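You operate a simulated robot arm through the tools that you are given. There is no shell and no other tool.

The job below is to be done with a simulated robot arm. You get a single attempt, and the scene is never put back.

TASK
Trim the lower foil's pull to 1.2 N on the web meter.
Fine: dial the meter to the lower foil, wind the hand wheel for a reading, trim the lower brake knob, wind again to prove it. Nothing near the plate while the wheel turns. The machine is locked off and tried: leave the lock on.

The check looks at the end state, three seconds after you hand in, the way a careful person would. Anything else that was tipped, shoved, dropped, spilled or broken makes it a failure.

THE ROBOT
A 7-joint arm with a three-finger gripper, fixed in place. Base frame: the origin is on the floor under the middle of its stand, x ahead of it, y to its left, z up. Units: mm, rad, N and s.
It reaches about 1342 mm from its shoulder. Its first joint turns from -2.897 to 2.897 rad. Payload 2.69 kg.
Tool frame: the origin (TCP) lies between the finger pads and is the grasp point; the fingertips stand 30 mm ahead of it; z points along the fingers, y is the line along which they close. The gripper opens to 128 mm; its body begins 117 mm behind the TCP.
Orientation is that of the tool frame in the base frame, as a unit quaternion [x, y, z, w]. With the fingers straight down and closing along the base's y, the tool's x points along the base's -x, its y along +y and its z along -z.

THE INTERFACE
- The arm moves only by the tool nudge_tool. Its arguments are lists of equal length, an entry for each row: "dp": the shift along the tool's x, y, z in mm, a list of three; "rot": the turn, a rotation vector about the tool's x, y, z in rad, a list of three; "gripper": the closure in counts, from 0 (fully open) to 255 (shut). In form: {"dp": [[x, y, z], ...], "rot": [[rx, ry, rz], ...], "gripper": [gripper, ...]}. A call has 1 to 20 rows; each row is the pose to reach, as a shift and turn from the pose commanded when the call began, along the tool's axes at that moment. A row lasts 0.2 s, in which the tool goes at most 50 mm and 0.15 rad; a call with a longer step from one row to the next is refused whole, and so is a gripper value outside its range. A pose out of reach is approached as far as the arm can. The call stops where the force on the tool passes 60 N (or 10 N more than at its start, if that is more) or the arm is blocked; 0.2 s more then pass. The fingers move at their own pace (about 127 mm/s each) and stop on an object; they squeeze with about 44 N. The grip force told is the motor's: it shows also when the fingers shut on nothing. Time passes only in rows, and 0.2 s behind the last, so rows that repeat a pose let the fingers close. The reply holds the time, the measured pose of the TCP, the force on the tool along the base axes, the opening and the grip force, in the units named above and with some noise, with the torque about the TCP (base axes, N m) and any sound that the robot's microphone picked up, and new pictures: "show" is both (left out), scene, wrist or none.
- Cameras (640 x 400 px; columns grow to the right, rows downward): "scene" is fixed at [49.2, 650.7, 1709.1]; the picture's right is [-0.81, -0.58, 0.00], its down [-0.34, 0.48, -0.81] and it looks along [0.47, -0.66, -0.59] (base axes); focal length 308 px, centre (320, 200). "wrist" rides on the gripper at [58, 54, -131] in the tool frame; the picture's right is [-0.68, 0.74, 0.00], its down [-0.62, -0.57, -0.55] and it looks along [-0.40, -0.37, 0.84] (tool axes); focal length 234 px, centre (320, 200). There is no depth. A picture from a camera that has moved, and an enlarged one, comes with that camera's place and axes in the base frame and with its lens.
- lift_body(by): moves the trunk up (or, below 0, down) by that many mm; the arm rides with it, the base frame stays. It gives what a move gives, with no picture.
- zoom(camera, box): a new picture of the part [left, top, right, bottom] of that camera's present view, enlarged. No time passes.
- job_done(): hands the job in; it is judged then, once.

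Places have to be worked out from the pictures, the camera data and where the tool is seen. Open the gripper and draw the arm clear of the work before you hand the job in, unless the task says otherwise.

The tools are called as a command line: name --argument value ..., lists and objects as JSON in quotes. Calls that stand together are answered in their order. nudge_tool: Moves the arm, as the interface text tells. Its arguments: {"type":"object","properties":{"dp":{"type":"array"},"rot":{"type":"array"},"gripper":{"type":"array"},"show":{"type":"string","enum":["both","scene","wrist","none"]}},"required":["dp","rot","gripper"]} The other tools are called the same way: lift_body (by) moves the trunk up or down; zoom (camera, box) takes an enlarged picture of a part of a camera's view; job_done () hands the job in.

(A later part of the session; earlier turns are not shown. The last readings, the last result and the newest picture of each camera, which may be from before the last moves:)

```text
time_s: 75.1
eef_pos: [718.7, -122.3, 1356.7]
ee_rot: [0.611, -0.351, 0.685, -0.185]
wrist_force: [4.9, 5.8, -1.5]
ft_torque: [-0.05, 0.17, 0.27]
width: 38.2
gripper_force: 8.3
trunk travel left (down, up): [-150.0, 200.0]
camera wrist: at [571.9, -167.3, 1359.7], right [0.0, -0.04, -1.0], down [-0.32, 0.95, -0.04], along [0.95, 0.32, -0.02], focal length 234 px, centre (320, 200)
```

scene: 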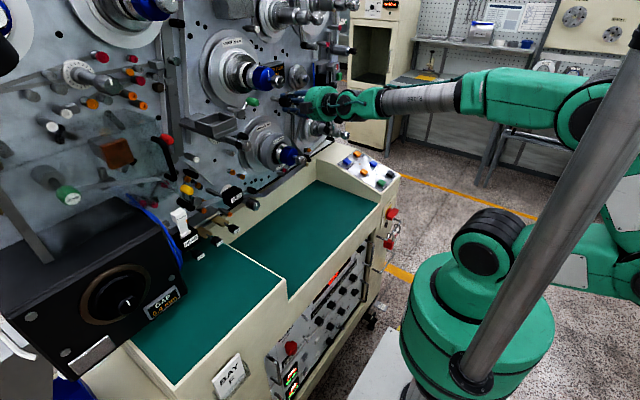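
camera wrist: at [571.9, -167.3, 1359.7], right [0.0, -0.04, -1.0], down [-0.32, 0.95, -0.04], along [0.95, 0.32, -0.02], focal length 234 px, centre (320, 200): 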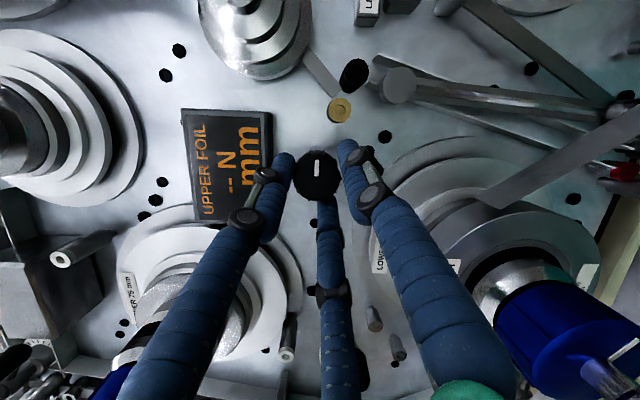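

Gripped at UPPER FOIL. Turning clockwise another 0.8 rad.

nudge_tool --dp '[[0.27, -0.6, -0.06], [0.55, -1.22, -0.12], [0.9, -1.77, -0.15], [1.24, -2.31, -0.18], [1.65, -2.78, -0.19], [2.07, -3.25, -0.19], [2.53, -3.63, -0.18], [2.99, -4.01, -0.16], [3.48, -4.3, -0.12], [3.98, -4.6, -0.07]]' --rot '[[-0.0148, -0.0141, 0.0774], [-0.0296, -0.0282, 0.1547], [-0.0444, -0.0422, 0.2321], [-0.0592, -0.0563, 0.3094], [-0.074, -0.0704, 0.3868], [-0.0888, -0.0845, 0.4642], [-0.1036, -0.0986, 0.5415], [-0.1184, -0.1126, 0.6189], [-0.1332, -0.1267, 0.6962], [-0.148, -0.1408, 0.7736]]' --gripper '[220, 220, 220, 220, 220, 220, 220, 220, 220, 220]' --show "wrist"

```text
time_s: 77.3
eef_pos: [717.2, -122.1, 1365.0]
ee_rot: [-0.488, 0.594, -0.495, 0.405]
wrist_force: [0.5, -9.5, -2.1]
ft_torque: [-0.61, 0.05, -0.1]
width: 35.4
gripper_force: 45.0
out of reach, approached as far as the arm can: row 10
trunk travel left (down, up): [-150.0, 200.0]
camera wrist: at [570.3, -153.2, 1335.4], right [0.0, 0.69, -0.73], down [-0.3, 0.69, 0.65], along [0.95, 0.22, 0.21], focal length 234 px, centre (320, 200)
```

wrist: 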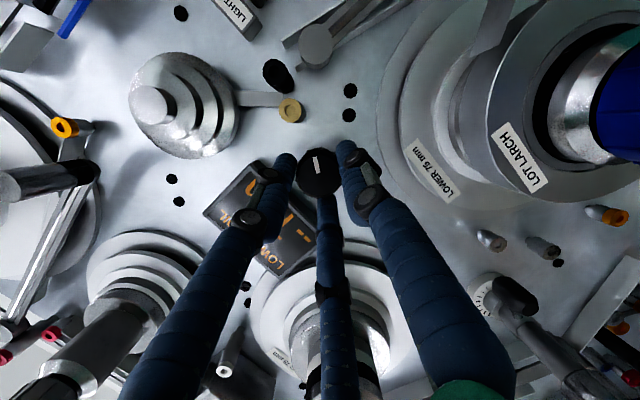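

The display begins with "LOW…". I'll release and confirm.

nudge_tool --dp '[[0, 0, 0], [0, 0, 0], [8, 8, -22], [16, 15, -44]]' --rot '[[0, 0, 0], [0, 0, 0], [0, 0, 0], [0, 0, 0]]' --gripper '[110, 110, 110, 110]' --show "wrist"

zoom --camera "wrist" --box '[190, 110, 350, 280]'

```text
time_s: 78.3
eef_pos: [670.4, -114.2, 1359.7]
ee_rot: [-0.488, 0.594, -0.496, 0.405]
wrist_force: [0.3, 0.6, -0.8]
ft_torque: [0.0, 0.0, 0.01]
width: 72.9
gripper_force: 0.1
out of reach, approached as far as the arm can: row 3, 4
trunk travel left (down, up): [-150.0, 200.0]
camera wrist: at [523.5, -146.6, 1331.6], right [0.0, 0.69, -0.73], down [-0.31, 0.69, 0.65], along [0.95, 0.22, 0.21], focal length 234 px, centre (320, 200)
```

wrist: 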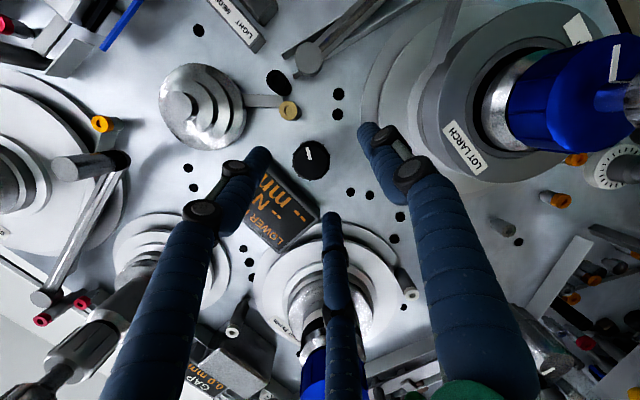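

```text
2.35 times, centred on (270, 195) of wrist
camera zoom: at [523.5, -146.6, 1331.6], right [0.0, 0.69, -0.73], down [-0.31, 0.69, 0.65], along [0.95, 0.22, 0.21], focal length 551 px, centre (438, 212)
```

zoom: 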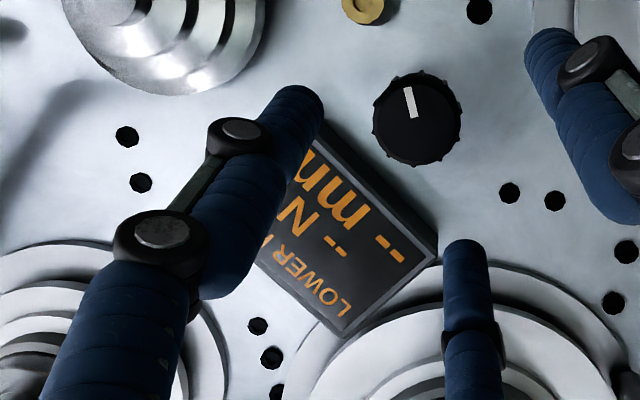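

The meter now reads LOWER (FOIL). I'll retreat and carry the arm across, away from the plate, toward the hand wheel on the black box, squaring the tool with +x.

nudge_tool --dp '[[4, 7, -37], [8, 13.5, -74], [12, 20, -111], [16, 27, -147.5], [-19, 35, -165], [-53, 43, -182], [-88, 51, -199], [-122, 60, -216], [-157, 68, -234], [-192, 76, -251], [-226, 84, -268], [-261, 92, -285]]' --rot '[[0, 0, 0], [0, 0, 0], [0, 0, 0], [0, 0, 0], [0.0224, -0.0246, 0], [0.0448, -0.0493, 0], [0.0671, -0.0739, 0], [0.0895, -0.0985, 0], [0.1119, -0.1231, 0], [0.1343, -0.1478, 0], [0.1566, -0.1724, 0], [0.179, -0.197, 0]]' --gripper '[110, 110, 110, 110, 110, 110, 110, 110, 110, 110, 110, 110]'

```text
time_s: 80.9
eef_pos: [426.9, 194.8, 1321.2]
ee_rot: [-0.498, 0.502, -0.494, 0.506]
wrist_force: [-0.5, -0.4, 0.0]
ft_torque: [0.0, 0.0, 0.06]
width: 72.9
gripper_force: 0.1
out of reach, approached as far as the arm can: row 1, 2, 3, 4
trunk travel left (down, up): [-150.0, 200.0]
camera wrist: at [296.6, 136.2, 1265.3], right [0.0, 0.69, -0.73], down [-0.56, 0.6, 0.57], along [0.83, 0.41, 0.38], focal length 234 px, centre (320, 200)
```

scene: 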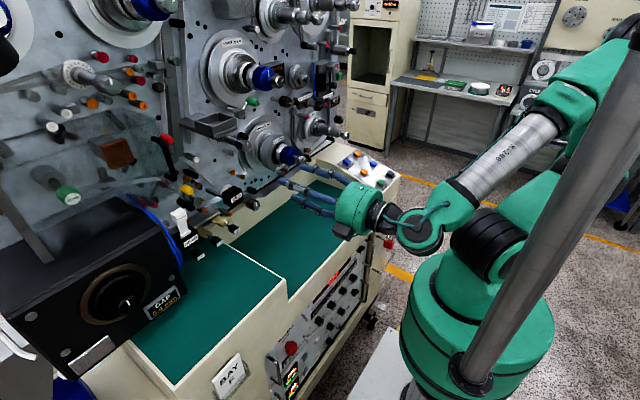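
wrist: 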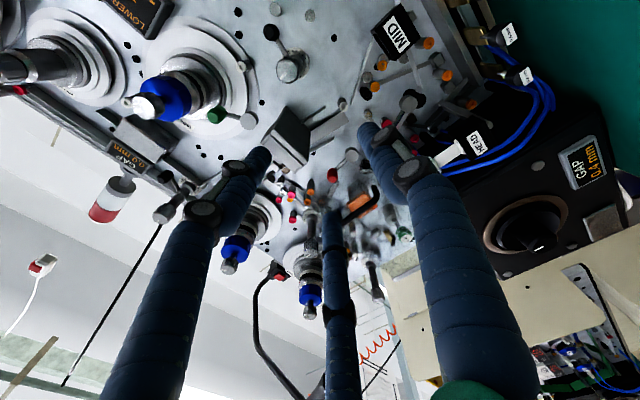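

Now to a spot in front of the hand wheel: about (430, 540, 1220).

nudge_tool --dp '[[-43, 12.6, 0], [-86, 25, 1], [-129, 38, 1], [-172, 50, 2], [-216, 63, 2], [-259, 76, 2], [-302, 88, 3], [-345, 101, 3]]' --rot '[[0, 0, 0], [0, 0, 0], [0, 0, 0], [0, 0, 0], [0, 0, 0], [0, 0, 0], [0, 0, 0], [0, 0, 0]]' --gripper '[110, 110, 110, 110, 110, 110, 110, 110]'

```text
time_s: 82.7
eef_pos: [427.3, 541.6, 1223.8]
ee_rot: [-0.498, 0.501, -0.494, 0.507]
wrist_force: [0.3, -0.5, -0.7]
ft_torque: [0.01, 0.0, 0.04]
width: 72.8
gripper_force: 0.0
trunk travel left (down, up): [-150.0, 200.0]
camera wrist: at [297.6, 481.9, 1168.6], right [-0.01, 0.69, -0.73], down [-0.56, 0.6, 0.57], along [0.83, 0.41, 0.38], focal length 234 px, centre (320, 200)
```

scene: 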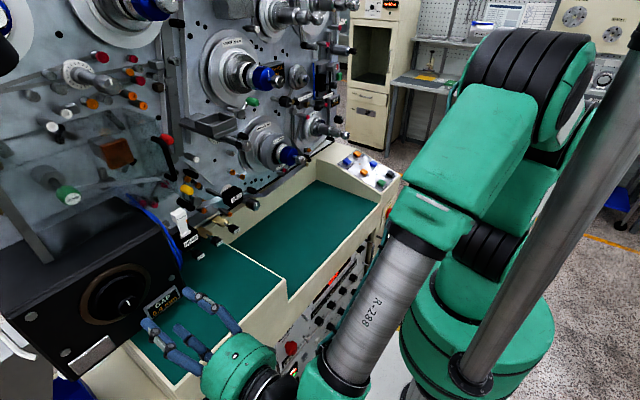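
wrist: 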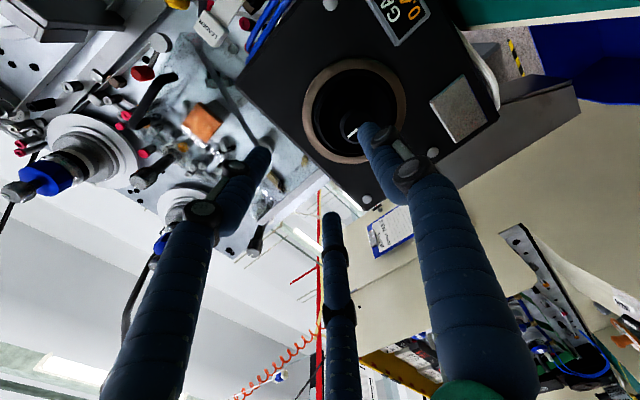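

The wheel is in view. I'll zoom on it in both cameras to see its shape and refine the position.

zoom --camera "wrist" --box '[280, 30, 440, 190]'

zoom --camera "scene" --box '[60, 240, 220, 360]'

```text
2.50 times, centred on (360, 110) of wrist
camera zoom: at [297.6, 481.9, 1168.6], right [-0.01, 0.69, -0.73], down [-0.56, 0.6, 0.57], along [0.83, 0.41, 0.38], focal length 585 px, centre (220, 425)
```

zoom: 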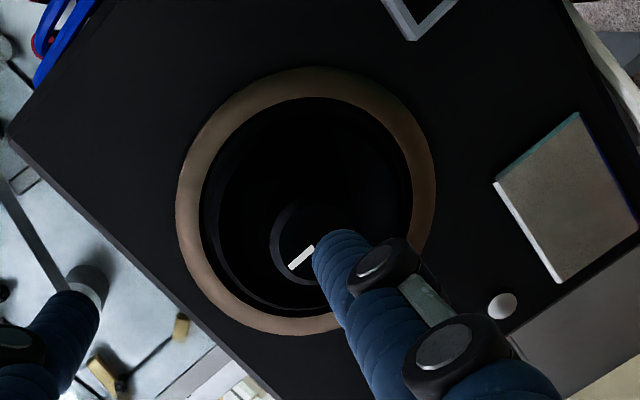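

```text
3.33 times, centred on (140, 300) of scene
camera zoom: at [49.2, 650.7, 1709.1], right [-0.81, -0.58, 0.0], down [-0.34, 0.48, -0.81], along [0.47, -0.66, -0.59], focal length 1028 px, centre (920, -133)
```

zoom: 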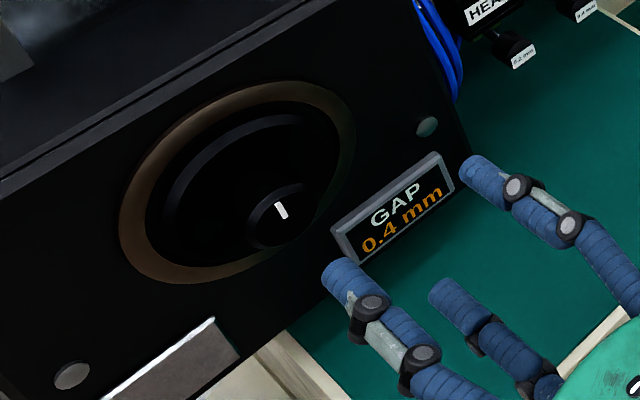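

Hub face triangulates to about (561, 568, 1191), hub ≈37 mm diameter standing ~50 mm proud of the black disc. I'll line up with it at a pre-grasp 50 mm short.

nudge_tool --dp '[[-13, 16.4, 10], [-26.4, 32.8, 20], [-26.4, 32.8, 52], [-26.4, 32.8, 80]]' --rot '[[0, 0, 0], [0, 0, 0], [0, 0, 0], [0, 0, 0]]' --gripper '[110, 110, 110, 110]'

zoom --camera "wrist" --box '[220, 60, 420, 220]'

```text
time_s: 83.7
eef_pos: [511.0, 571.1, 1193.1]
ee_rot: [-0.498, 0.501, -0.494, 0.507]
wrist_force: [0.1, 0.0, 0.2]
ft_torque: [0.02, 0.04, 0.02]
width: 72.7
gripper_force: 0.1
trunk travel left (down, up): [-150.0, 200.0]
camera wrist: at [378.5, 510.6, 1137.9], right [-0.01, 0.69, -0.73], down [-0.56, 0.6, 0.57], along [0.83, 0.41, 0.38], focal length 234 px, centre (320, 200)
```

scene: 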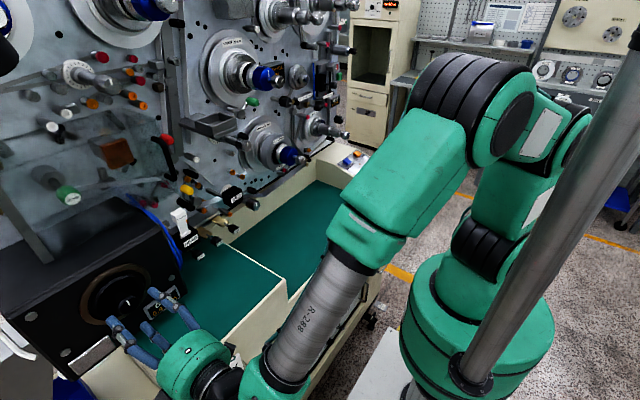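
wrist: 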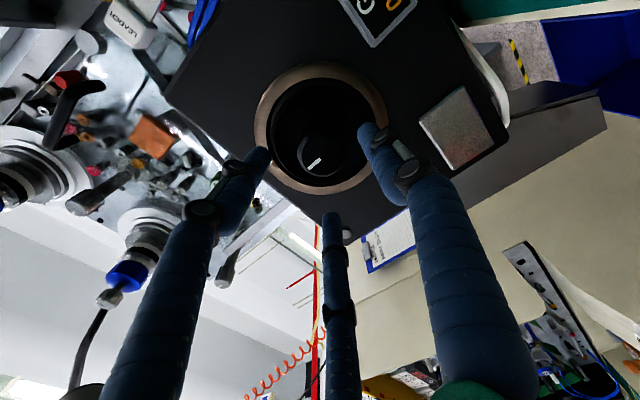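

```text
2.50 times, centred on (320, 140) of wrist
camera zoom: at [378.5, 510.6, 1137.9], right [-0.01, 0.69, -0.73], down [-0.56, 0.6, 0.57], along [0.83, 0.41, 0.38], focal length 585 px, centre (320, 350)
```

zoom: 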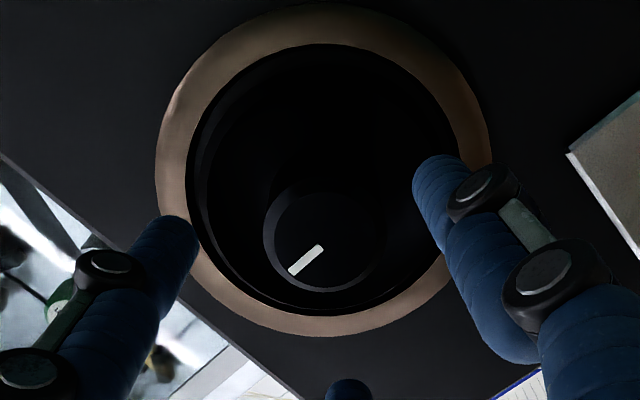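

Aim is within 3 mm. I'll advance to TCP x≈560 and grip the hub.

nudge_tool --dp '[[1.2, 1, 12], [2.3, 1.8, 25], [2.3, 1.8, 37], [2.3, 1.8, 49], [2.3, 1.8, 49], [2.3, 1.8, 49], [2.3, 1.8, 49]]' --rot '[[0, 0, 0], [0, 0, 0], [0, 0, 0], [0, 0, 0], [0, 0, 0], [0, 0, 0], [0, 0, 0]]' --gripper '[110, 110, 110, 110, 110, 200, 200]'

```text
time_s: 85.3
eef_pos: [558.3, 568.2, 1190.9]
ee_rot: [-0.499, 0.501, -0.494, 0.506]
wrist_force: [2.2, 3.7, -7.7]
ft_torque: [0.0, 0.34, 0.2]
width: 40.6
gripper_force: 44.7
trunk travel left (down, up): [-150.0, 200.0]
camera wrist: at [427.2, 509.5, 1135.5], right [-0.01, 0.69, -0.73], down [-0.55, 0.6, 0.57], along [0.83, 0.41, 0.38], focal length 234 px, centre (320, 200)
```

scene: 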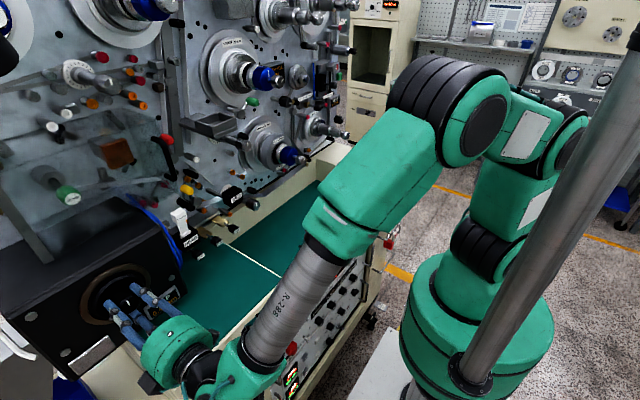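
wrist: 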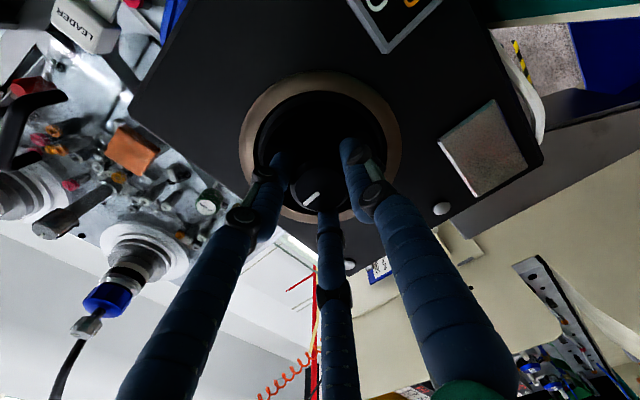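

Gripped cleanly. I'll turn a small test amount clockwise (0.6 rad) and check both the GAP display and the meter for changes.

nudge_tool --dp '[[0, 0, 0], [0, 0, 0], [0, 0, 0], [0, 0, 0], [0, 0, 0], [0, 0, 0]]' --rot '[[0, 0, 0.1], [0, 0, 0.2], [0, 0, 0.3], [0, 0, 0.4], [0, 0, 0.5], [0, 0, 0.6]]' --gripper '[220, 220, 220, 220, 220, 220]'

zoom --camera "scene" --box '[80, 250, 240, 350]'

zoom --camera "scene" --box '[260, 40, 360, 140]'

```text
time_s: 86.7
eef_pos: [558.5, 569.1, 1191.1]
ee_rot: [-0.329, 0.626, -0.322, 0.629]
wrist_force: [19.1, 15.6, -5.7]
ft_torque: [0.0, -0.01, 0.2]
width: 40.6
gripper_force: 45.3
trunk travel left (down, up): [-150.0, 200.0]
camera wrist: at [426.8, 550.4, 1112.1], right [-0.01, 0.98, -0.21], down [-0.55, 0.17, 0.82], along [0.83, 0.12, 0.54], focal length 234 px, centre (320, 200)
```

scene: 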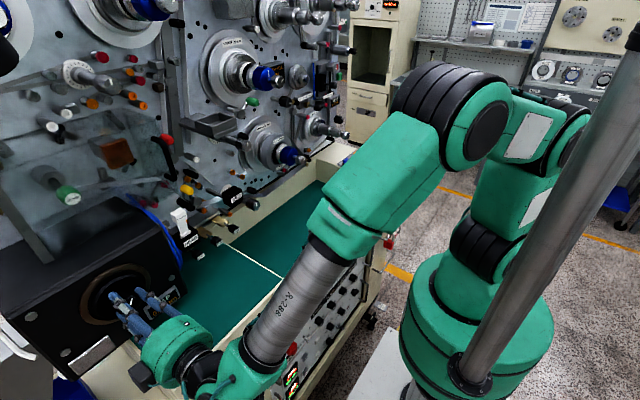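
wrist: 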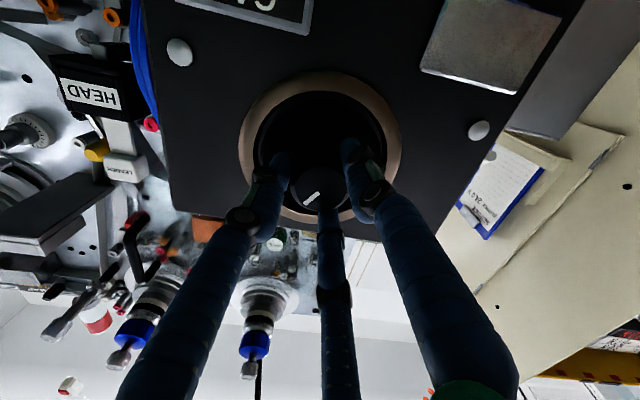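

```text
4.00 times, centred on (160, 300) of scene
camera zoom: at [49.2, 650.7, 1709.1], right [-0.81, -0.58, 0.0], down [-0.34, 0.48, -0.81], along [0.47, -0.66, -0.59], focal length 1234 px, centre (960, -200)
```

zoom: 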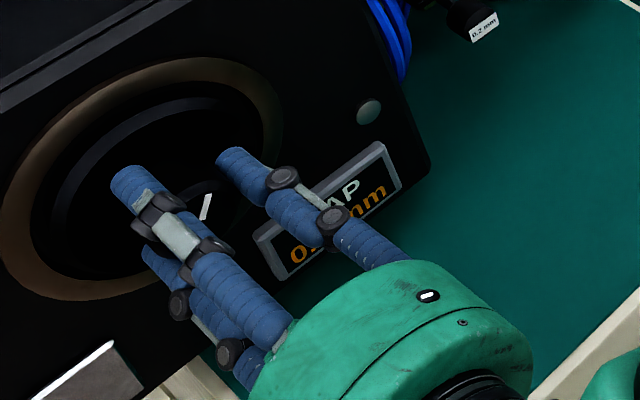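

```text
4.00 times, centred on (310, 90) of scene
camera zoom: at [49.2, 650.7, 1709.1], right [-0.81, -0.58, 0.0], down [-0.34, 0.48, -0.81], along [0.47, -0.66, -0.59], focal length 1234 px, centre (360, 640)
```

zoom: 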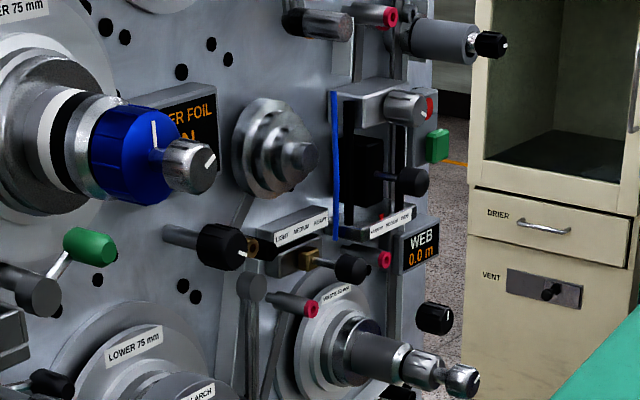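

The hub turns with the gripper; I can't read the GAP digit past the finger yet. I'll turn another 1.0 rad and check again.

nudge_tool --dp '[[0, 0, 0], [0, 0, 0], [0, 0, 0], [0, 0, 0], [0, 0, 0], [0, 0, 0], [0, 0, 0], [0, 0, 0]]' --rot '[[0, 0, 0.13], [0, 0, 0.26], [0, 0, 0.39], [0, 0, 0.52], [0, 0, 0.65], [0, 0, 0.78], [0, 0, 0.91], [0, 0, 1.0]]' --gripper '[220, 220, 220, 220, 220, 220, 220, 220]'

zoom --camera "scene" --box '[80, 250, 240, 350]'

zoom --camera "scene" --box '[260, 40, 360, 140]'

zoom --camera "wrist" --box '[100, 0, 300, 125]'

```text
time_s: 88.5
eef_pos: [557.8, 570.6, 1189.8]
ee_rot: [0.013, 0.707, 0.02, 0.707]
wrist_force: [8.9, 22.1, -5.8]
ft_torque: [0.0, -0.27, 0.46]
width: 40.9
gripper_force: 44.8
trunk travel left (down, up): [-150.0, 200.0]
camera wrist: at [425.9, 623.4, 1133.3], right [-0.01, 0.71, 0.71], down [-0.54, -0.6, 0.59], along [0.84, -0.38, 0.39], focal length 234 px, centre (320, 200)
```

scene: 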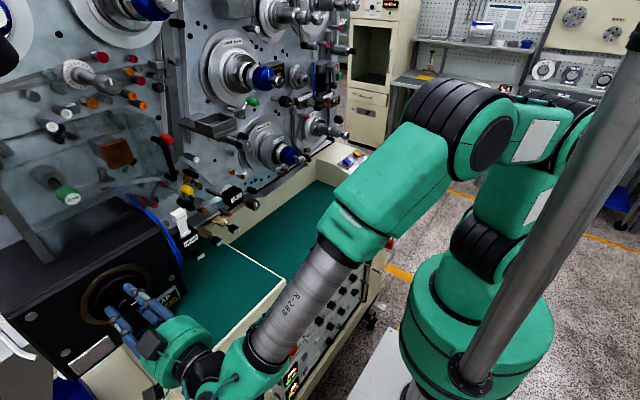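
wrist: 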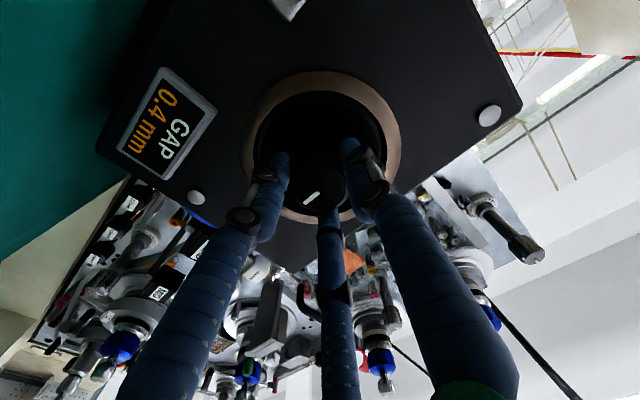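

```text
4.00 times, centred on (160, 300) of scene
camera zoom: at [49.2, 650.7, 1709.1], right [-0.81, -0.58, 0.0], down [-0.34, 0.48, -0.81], along [0.47, -0.66, -0.59], focal length 1234 px, centre (960, -200)
```

zoom: 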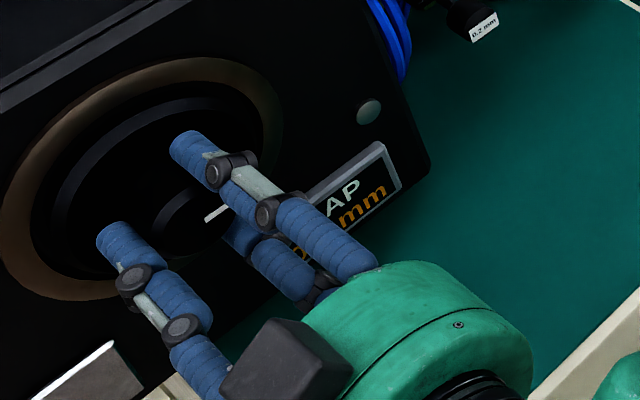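

```text
4.00 times, centred on (310, 90) of scene
camera zoom: at [49.2, 650.7, 1709.1], right [-0.81, -0.58, 0.0], down [-0.34, 0.48, -0.81], along [0.47, -0.66, -0.59], focal length 1234 px, centre (360, 640)
```

zoom: 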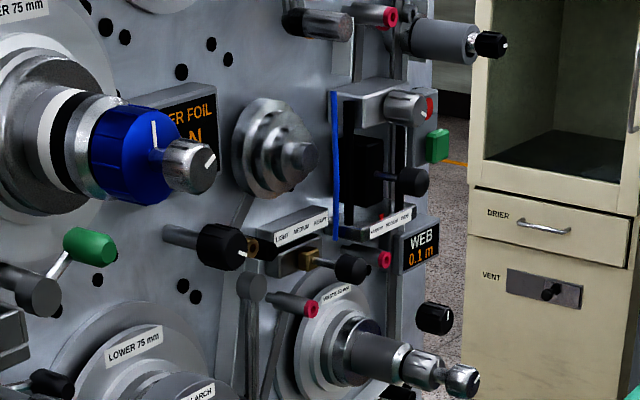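

```text
3.20 times, centred on (200, 62) of wrist
camera zoom: at [425.9, 623.4, 1133.3], right [-0.01, 0.71, 0.71], down [-0.54, -0.6, 0.59], along [0.84, -0.38, 0.39], focal length 749 px, centre (704, 640)
```

zoom: 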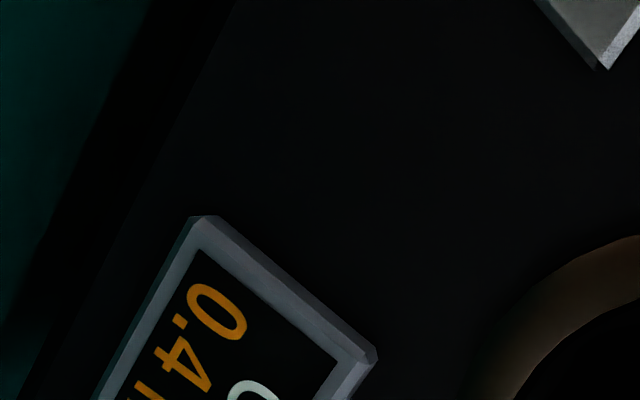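

The WEB counter went 0.0→0.1 m with GAP unchanged at 0.4 mm, so this is the hand wheel and clockwise winds forward. I'll zoom hard on the meter.

zoom --camera "scene" --box '[290, 58, 322, 80]'

zoom --camera "wrist" --box '[40, 180, 260, 400]'

```text
16.00 times, centred on (306, 69) of scene
camera zoom: at [49.2, 650.7, 1709.1], right [-0.81, -0.58, 0.0], down [-0.34, 0.48, -0.81], along [0.47, -0.66, -0.59], focal length 4934 px, centre (544, 2296)
```

zoom: 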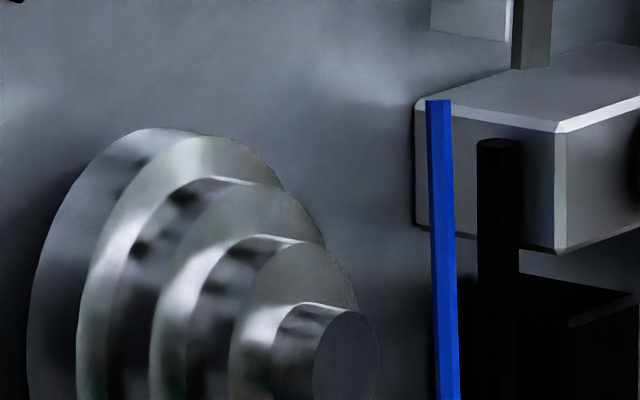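

```text
1.82 times, centred on (150, 290) of wrist
camera zoom: at [425.9, 623.4, 1133.3], right [-0.01, 0.71, 0.71], down [-0.54, -0.6, 0.59], along [0.84, -0.38, 0.39], focal length 426 px, centre (629, 36)
```

zoom: 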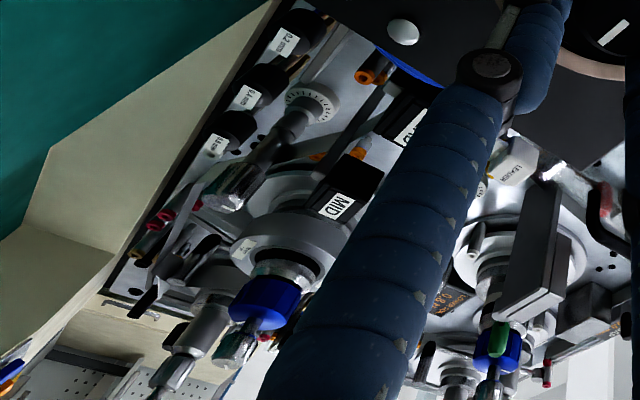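

The meter peeks between the fingers in the wrist view; zooming there.

zoom --camera "wrist" --box '[200, 325, 264, 365]'

zoom --camera "scene" --box '[262, 60, 326, 100]'

```text
10.00 times, centred on (232, 345) of wrist
camera zoom: at [425.9, 623.4, 1133.3], right [-0.01, 0.71, 0.71], down [-0.54, -0.6, 0.59], along [0.84, -0.38, 0.39], focal length 2342 px, centre (1200, -1250)
```

zoom: 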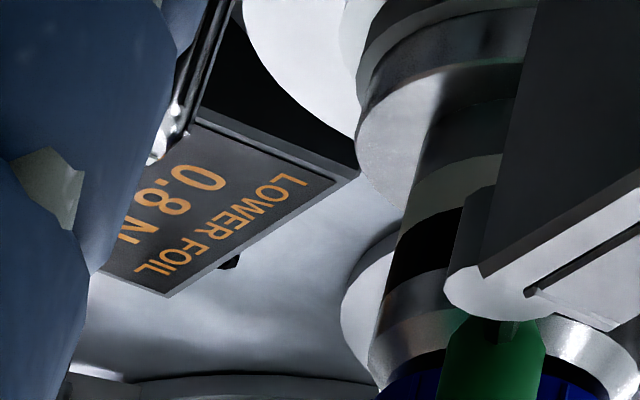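

```text
10.00 times, centred on (294, 80) of scene
camera zoom: at [49.2, 650.7, 1709.1], right [-0.81, -0.58, 0.0], down [-0.34, 0.48, -0.81], along [0.47, -0.66, -0.59], focal length 3084 px, centre (580, 1400)
```

zoom: 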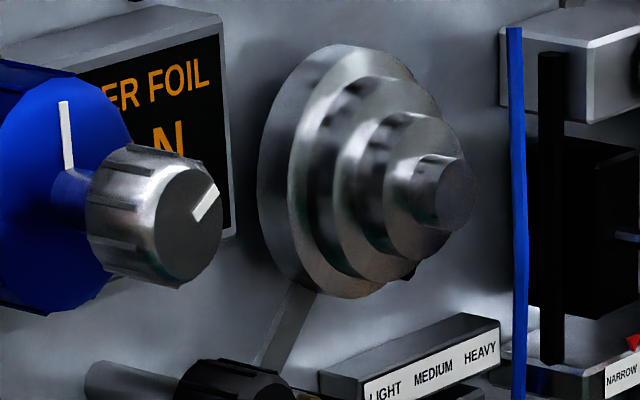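

The meter reads LOWER FOIL 0.8 N, so it needs to go up to 1.2 N. I'll release the wheel, back straight off, and roll the fingers for the brake knob.

nudge_tool --dp '[[0, 0, 0], [0, 0, 0], [0, 0, -25], [0, 0, -50], [0, 0, -80], [0, 0, -80], [0, 0, -80], [0, 0, -80], [0, 0, -80], [0, 0, -80], [0, 0, -80], [0, 0, -80]]' --rot '[[0, 0, 0], [0, 0, 0], [0, 0, 0], [0, 0, 0], [0, 0, 0], [0, 0, -0.15], [0, 0, -0.3], [0, 0, -0.45], [0, 0, -0.6], [0, 0, -0.75], [0, 0, -0.9], [0, 0, -1.05]]' --gripper '[110, 110, 110, 110, 110, 110, 110, 110, 110, 110, 110, 110]'

zoom --camera "scene" --box '[320, 90, 352, 110]'

```text
time_s: 91.1
eef_pos: [477.2, 566.8, 1191.1]
ee_rot: [-0.344, 0.617, -0.339, 0.621]
wrist_force: [-0.2, 0.0, -0.1]
ft_torque: [0.01, -0.01, -0.01]
width: 72.8
gripper_force: 0.1
trunk travel left (down, up): [-150.0, 200.0]
camera wrist: at [346.8, 543.8, 1113.8], right [-0.01, 0.96, -0.26], down [-0.55, 0.21, 0.81], along [0.83, 0.15, 0.53], focal length 234 px, centre (320, 200)
```

scene: 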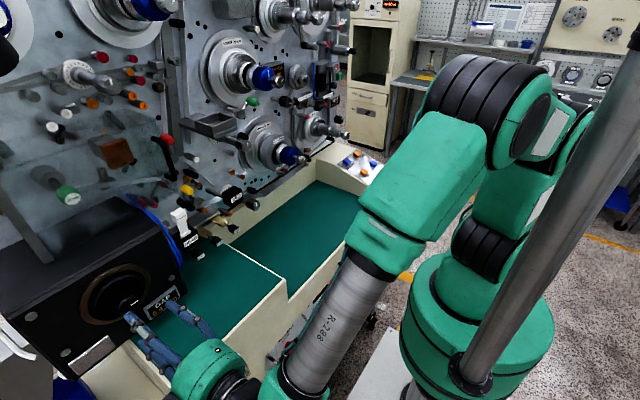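
wrist: 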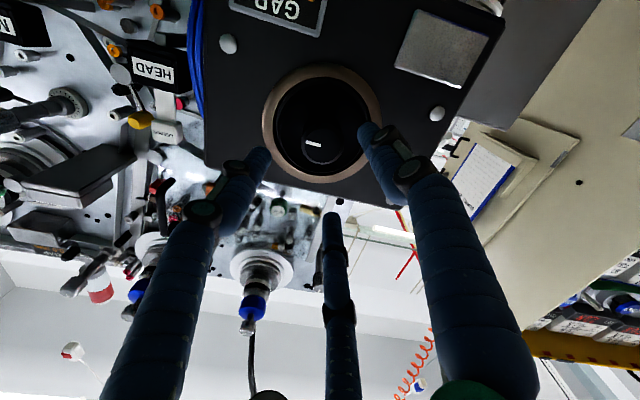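

```text
16.00 times, centred on (336, 100) of scene
camera zoom: at [49.2, 650.7, 1709.1], right [-0.81, -0.58, 0.0], down [-0.34, 0.48, -0.81], along [0.47, -0.66, -0.59], focal length 4934 px, centre (64, 1800)
```

zoom: 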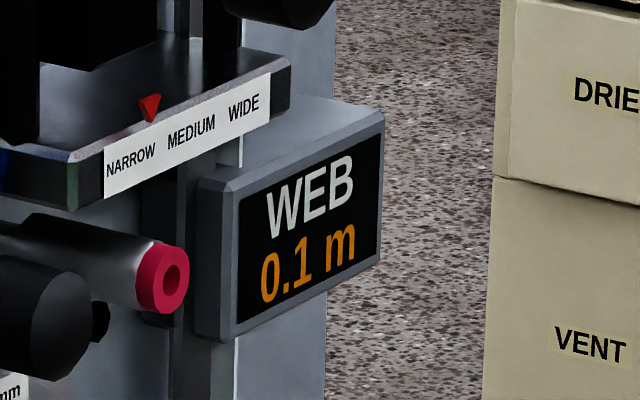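

WEB reads 0.1 m. Now I'll travel back across, well away from the plate, to about (470, 150, 1290), then lower the trunk for the low brake knob.

nudge_tool --dp '[[30, -30.6, -1], [60, -61, -2], [90, -92, -3], [120, -122.5, -4], [150, -153, -5], [180, -184, -6], [210, -214.5, -7], [240, -245, -8.5], [270, -276, -9.5], [299.6, -306.4, -10.6]]' --rot '[[0, 0, 0], [0, 0, 0], [0, 0, 0], [0, 0, 0], [0, 0, 0], [0, 0, 0], [0, 0, 0], [0, 0, 0], [0, 0, 0], [0, 0, 0]]' --gripper '[110, 110, 110, 110, 110, 110, 110, 110, 110, 110]' --show "scene"

lift_body --by -100

```text
time_s: 93.3
eef_pos: [471.0, 149.7, 1290.5]
ee_rot: [-0.344, 0.617, -0.338, 0.621]
wrist_force: [0.0, 0.5, 0.5]
ft_torque: [0.0, -0.03, -0.02]
width: 72.7
gripper_force: 0.0
trunk travel left (down, up): [-150.0, 200.0]
```

scene: 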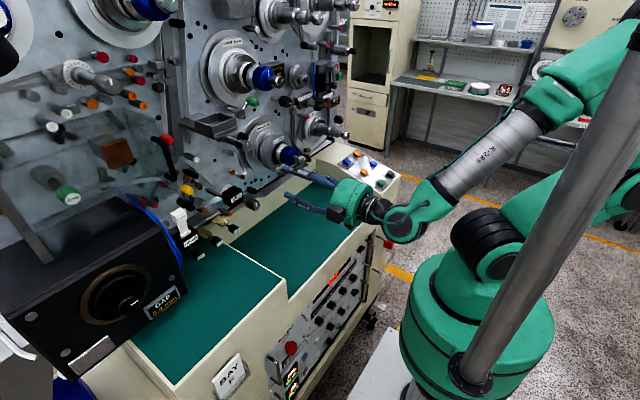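

```text
time_s: 94.7
eef_pos: [470.9, 150.5, 1189.3]
ee_rot: [-0.343, 0.617, -0.339, 0.622]
wrist_force: [0.0, 0.7, -0.4]
ft_torque: [0.01, 0.02, -0.01]
width: 72.9
gripper_force: 0.0
trunk travel left (down, up): [-50.0, 300.0]
```

Now approach to about (560, 129, 1130), in front of the low brake knob, for a close look.

nudge_tool --dp '[[17, 13, 30], [33, 26, 59], [50, 38.4, 88.7]]' --rot '[[0, 0, 0], [0, 0, 0], [0, 0, 0]]' --gripper '[110, 110, 110]'

zoom --camera "wrist" --box '[220, 60, 420, 220]'

zoom --camera "scene" --box '[200, 160, 300, 222]'

```text
time_s: 95.5
eef_pos: [560.6, 130.0, 1131.3]
ee_rot: [-0.343, 0.617, -0.339, 0.622]
wrist_force: [-0.1, -0.2, 0.2]
ft_torque: [0.0, 0.06, 0.02]
width: 72.7
gripper_force: 0.0
trunk travel left (down, up): [-50.0, 300.0]
camera wrist: at [429.0, 107.3, 1053.8], right [-0.01, 0.97, -0.26], down [-0.55, 0.21, 0.81], along [0.83, 0.15, 0.53], focal length 234 px, centre (320, 200)
```

scene: 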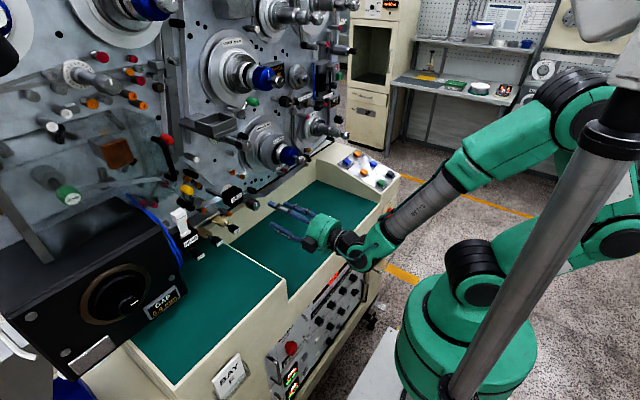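
wrist: 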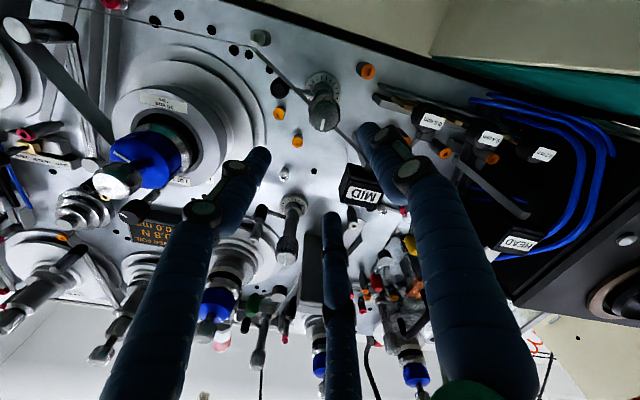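

```text
2.50 times, centred on (320, 140) of wrist
camera zoom: at [429.0, 107.3, 1053.8], right [-0.01, 0.97, -0.26], down [-0.55, 0.21, 0.81], along [0.83, 0.15, 0.53], focal length 585 px, centre (320, 350)
```

zoom: 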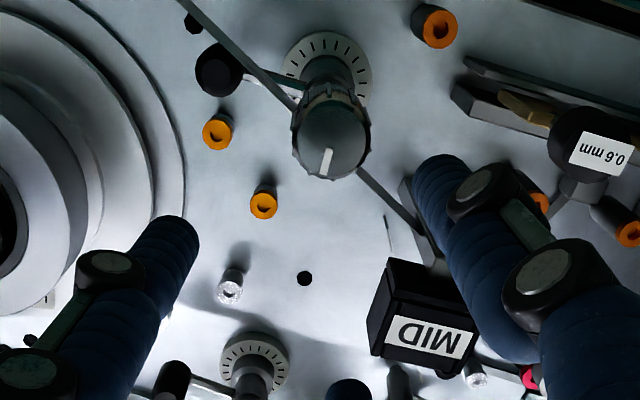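

```text
6.40 times, centred on (250, 191) of scene
camera zoom: at [49.2, 650.7, 1709.1], right [-0.81, -0.58, 0.0], down [-0.34, 0.48, -0.81], along [0.47, -0.66, -0.59], focal length 1974 px, centre (768, 258)
```

zoom: 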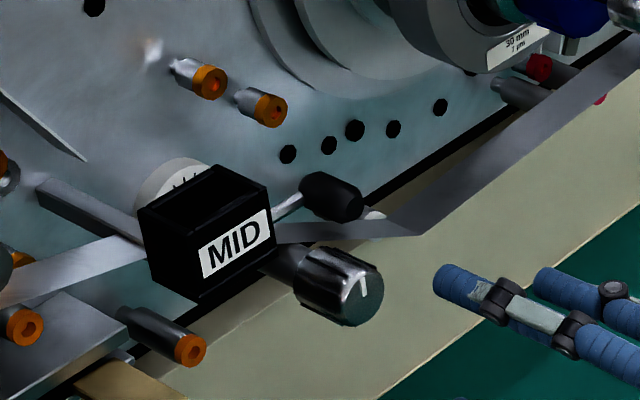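

I can see the foil ribbon passing just behind the brake knob. I need its distance from the knob's front, so I'll zoom closer in both views.

zoom --camera "wrist" --box '[270, 60, 370, 140]'

zoom --camera "scene" --box '[235, 178, 283, 208]'

```text
5.00 times, centred on (320, 100) of wrist
camera zoom: at [429.0, 107.3, 1053.8], right [-0.01, 0.97, -0.26], down [-0.55, 0.21, 0.81], along [0.83, 0.15, 0.53], focal length 1171 px, centre (320, 700)
```

zoom: 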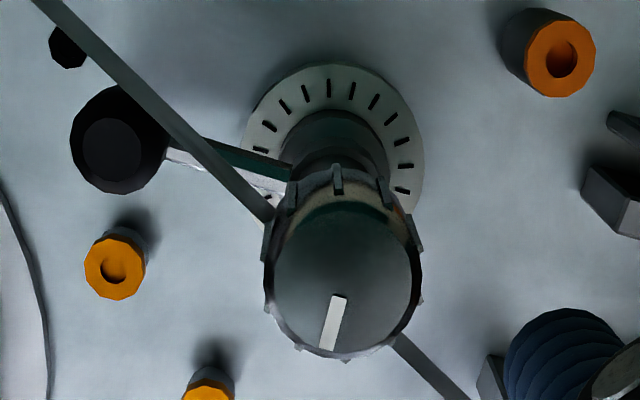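

```text
13.33 times, centred on (259, 193) of scene
camera zoom: at [49.2, 650.7, 1709.1], right [-0.81, -0.58, 0.0], down [-0.34, 0.48, -0.81], along [0.47, -0.66, -0.59], focal length 4112 px, centre (1133, 293)
```

zoom: 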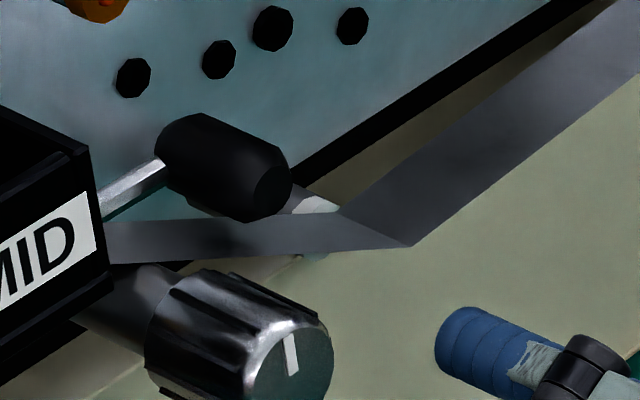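

The foil ribbon runs at x≈730–760, well behind the knob (face ≈ x 672, axis ≈ y 129.5, z 1110; knob ~28 mm deep), and the MID block corner sits up-left. I'll roll the fingers clear of MID and move to a pre-grasp with tips short of the knob.

nudge_tool --dp '[[4, 6, 10], [8, 12, 20], [12.3, 17.5, 30], [12.3, 17.5, 44]]' --rot '[[0, 0, 0.145], [0, 0, 0.29], [0, 0, 0.435], [0, 0, 0.58]]' --gripper '[110, 110, 130, 130]'

zoom --camera "wrist" --box '[240, 90, 400, 210]'

zoom --camera "scene" --box '[220, 170, 300, 220]'

```text
time_s: 96.5
eef_pos: [604.0, 127.9, 1108.8]
ee_rot: [-0.153, 0.69, -0.146, 0.692]
wrist_force: [-0.7, -1.1, 0.6]
ft_torque: [0.02, 0.04, 0.01]
width: 62.7
gripper_force: 0.0
trunk travel left (down, up): [-50.0, 300.0]
camera wrist: at [473.2, 151.5, 1033.6], right [-0.01, 0.95, 0.31], down [-0.55, -0.27, 0.79], along [0.84, -0.16, 0.52], focal length 234 px, centre (320, 200)
```

scene: 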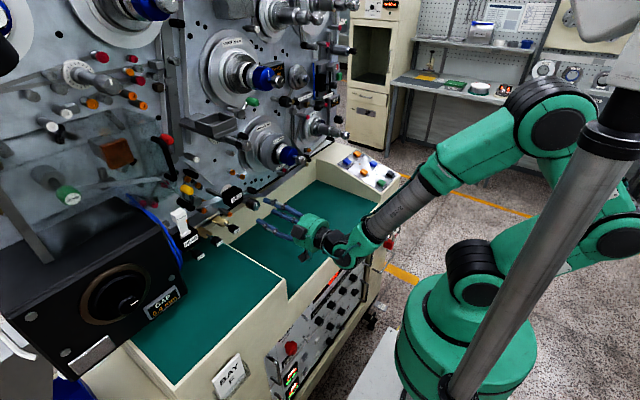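
wrist: 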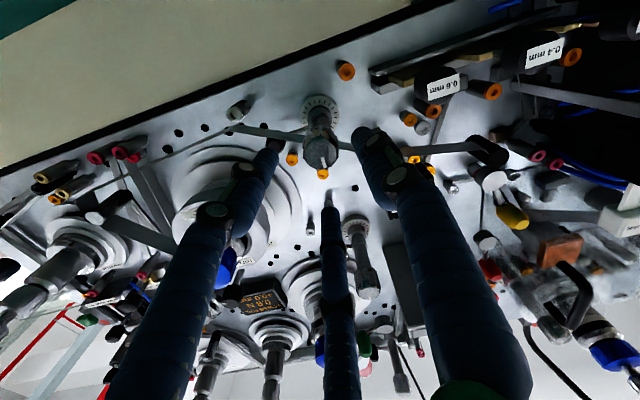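

```text
3.33 times, centred on (320, 150) of wrist
camera zoom: at [473.2, 151.5, 1033.6], right [-0.01, 0.95, 0.31], down [-0.55, -0.27, 0.79], along [0.84, -0.16, 0.52], focal length 781 px, centre (320, 367)
```

zoom: 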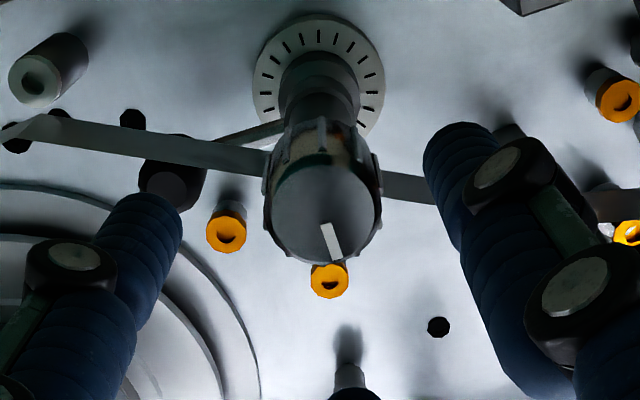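

```text
8.00 times, centred on (260, 195) of scene
camera zoom: at [49.2, 650.7, 1709.1], right [-0.81, -0.58, 0.0], down [-0.34, 0.48, -0.81], along [0.47, -0.66, -0.59], focal length 2467 px, centre (800, 240)
```

zoom: 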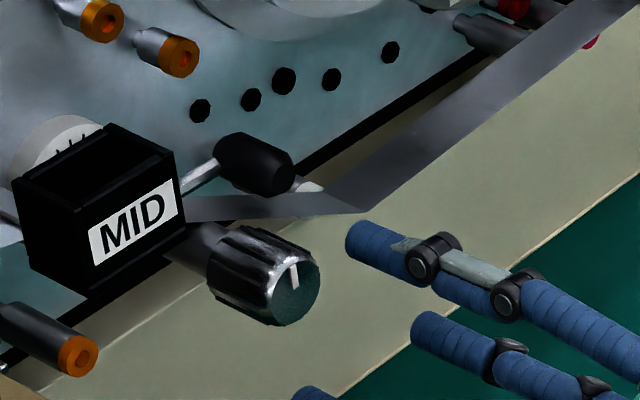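

The reading on the meter still holds (0.8 N). Axis estimate is y≈129.8, z≈1110; I'll advance so the tips overlap ~20 mm of the knob, fingers open at 62 mm, and check.

nudge_tool --dp '[[-0.5, 0.3, 16], [-1.1, 0.5, 32], [-1.6, 0.8, 49]]' --rot '[[0, 0, 0], [0, 0, 0], [0, 0, 0]]' --gripper '[130, 130, 130]'

zoom --camera "wrist" --box '[240, 110, 400, 230]'

zoom --camera "scene" --box '[220, 170, 300, 220]'

```text
time_s: 97.2
eef_pos: [652.3, 131.7, 1111.7]
ee_rot: [-0.152, 0.689, -0.147, 0.693]
wrist_force: [-0.6, -0.4, 0.4]
ft_torque: [0.01, 0.03, 0.01]
width: 62.8
gripper_force: 0.2
trunk travel left (down, up): [-50.0, 300.0]
camera wrist: at [521.3, 152.8, 1035.5], right [-0.01, 0.95, 0.31], down [-0.55, -0.27, 0.79], along [0.84, -0.16, 0.52], focal length 234 px, centre (320, 200)
```

scene: 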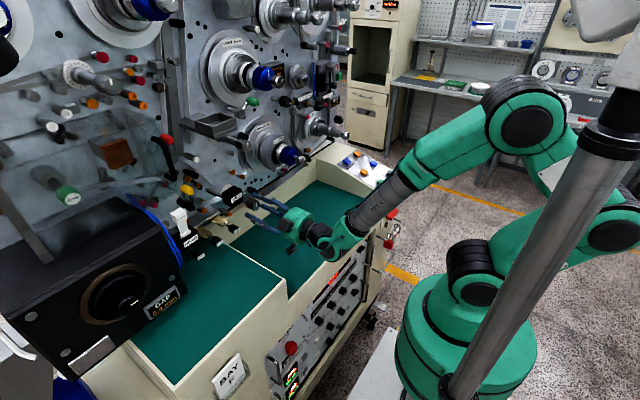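
wrist: 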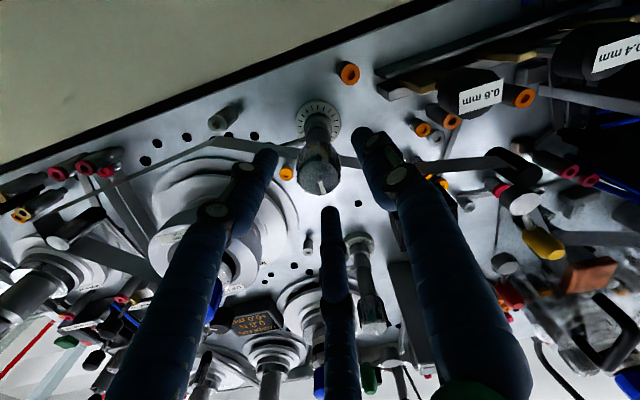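

```text
3.33 times, centred on (320, 170) of wrist
camera zoom: at [521.3, 152.8, 1035.5], right [-0.01, 0.95, 0.31], down [-0.55, -0.27, 0.79], along [0.84, -0.16, 0.52], focal length 781 px, centre (320, 300)
```

zoom: 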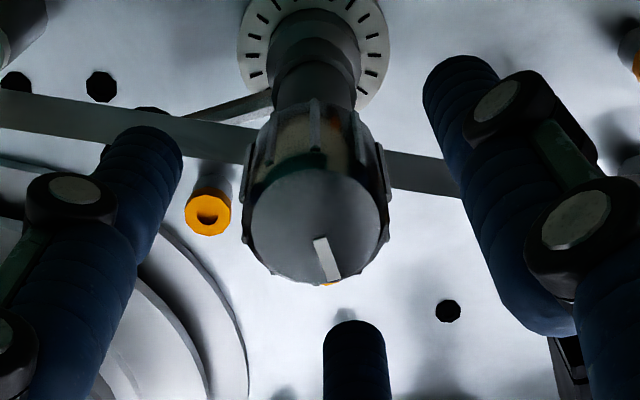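

```text
8.00 times, centred on (260, 195) of scene
camera zoom: at [49.2, 650.7, 1709.1], right [-0.81, -0.58, 0.0], down [-0.34, 0.48, -0.81], along [0.47, -0.66, -0.59], focal length 2467 px, centre (800, 240)
```

zoom: 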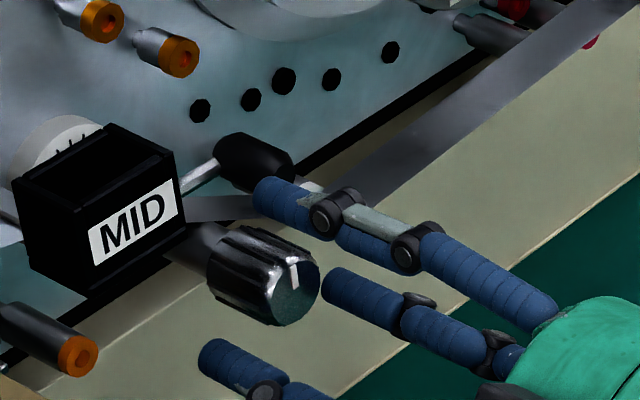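

Fingers surround the knob evenly; it's about 2 mm right and ~2.5 mm below the tool axis. I'll center and close.

nudge_tool --dp '[[3.2, -1, 0], [3.2, -1, 0], [3.2, -1, 0], [3.2, -1, 0]]' --rot '[[0, 0, 0], [0, 0, 0], [0, 0, 0], [0, 0, 0]]' --gripper '[130, 130, 210, 210]'

zoom --camera "wrist" --box '[240, 90, 400, 210]'

```text
time_s: 98.2
eef_pos: [652.9, 129.3, 1109.9]
ee_rot: [-0.154, 0.689, -0.146, 0.693]
wrist_force: [1.2, 16.1, 3.8]
ft_torque: [-0.16, 0.16, 0.23]
width: 31.3
gripper_force: 45.2
trunk travel left (down, up): [-50.0, 300.0]
camera wrist: at [521.0, 151.6, 1033.4], right [-0.01, 0.95, 0.31], down [-0.55, -0.27, 0.79], along [0.84, -0.16, 0.52], focal length 234 px, centre (320, 200)
```

scene: 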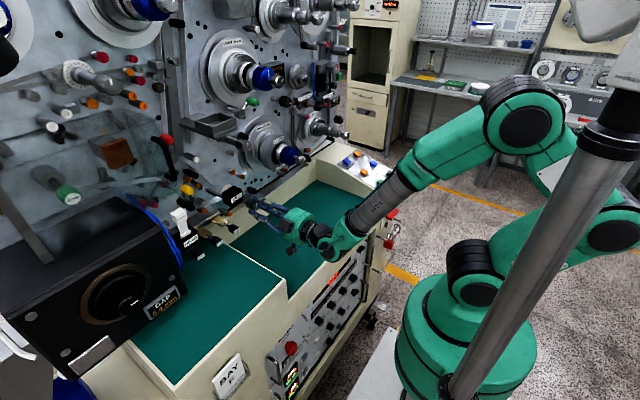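
wrist: 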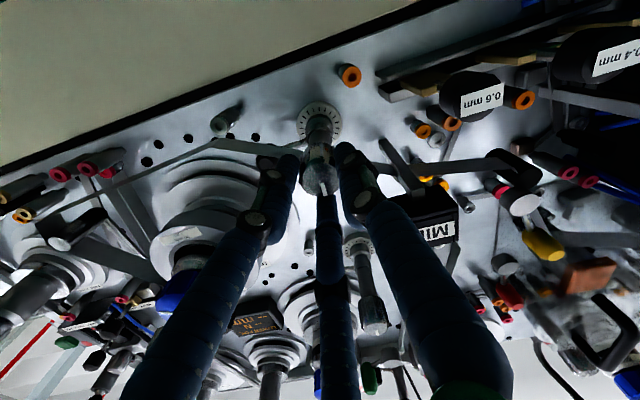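

```text
3.33 times, centred on (320, 150) of wrist
camera zoom: at [521.0, 151.6, 1033.4], right [-0.01, 0.95, 0.31], down [-0.55, -0.27, 0.79], along [0.84, -0.16, 0.52], focal length 781 px, centre (320, 367)
```

zoom: 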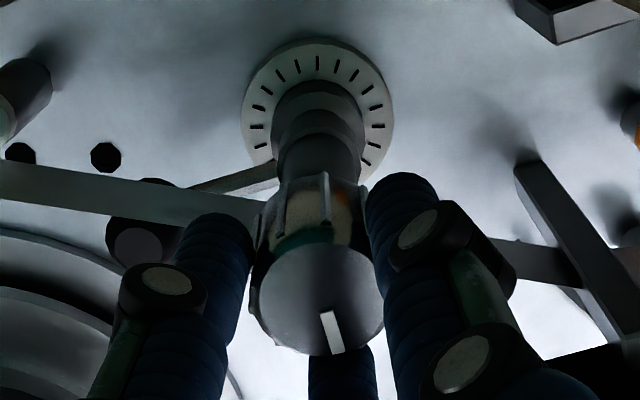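

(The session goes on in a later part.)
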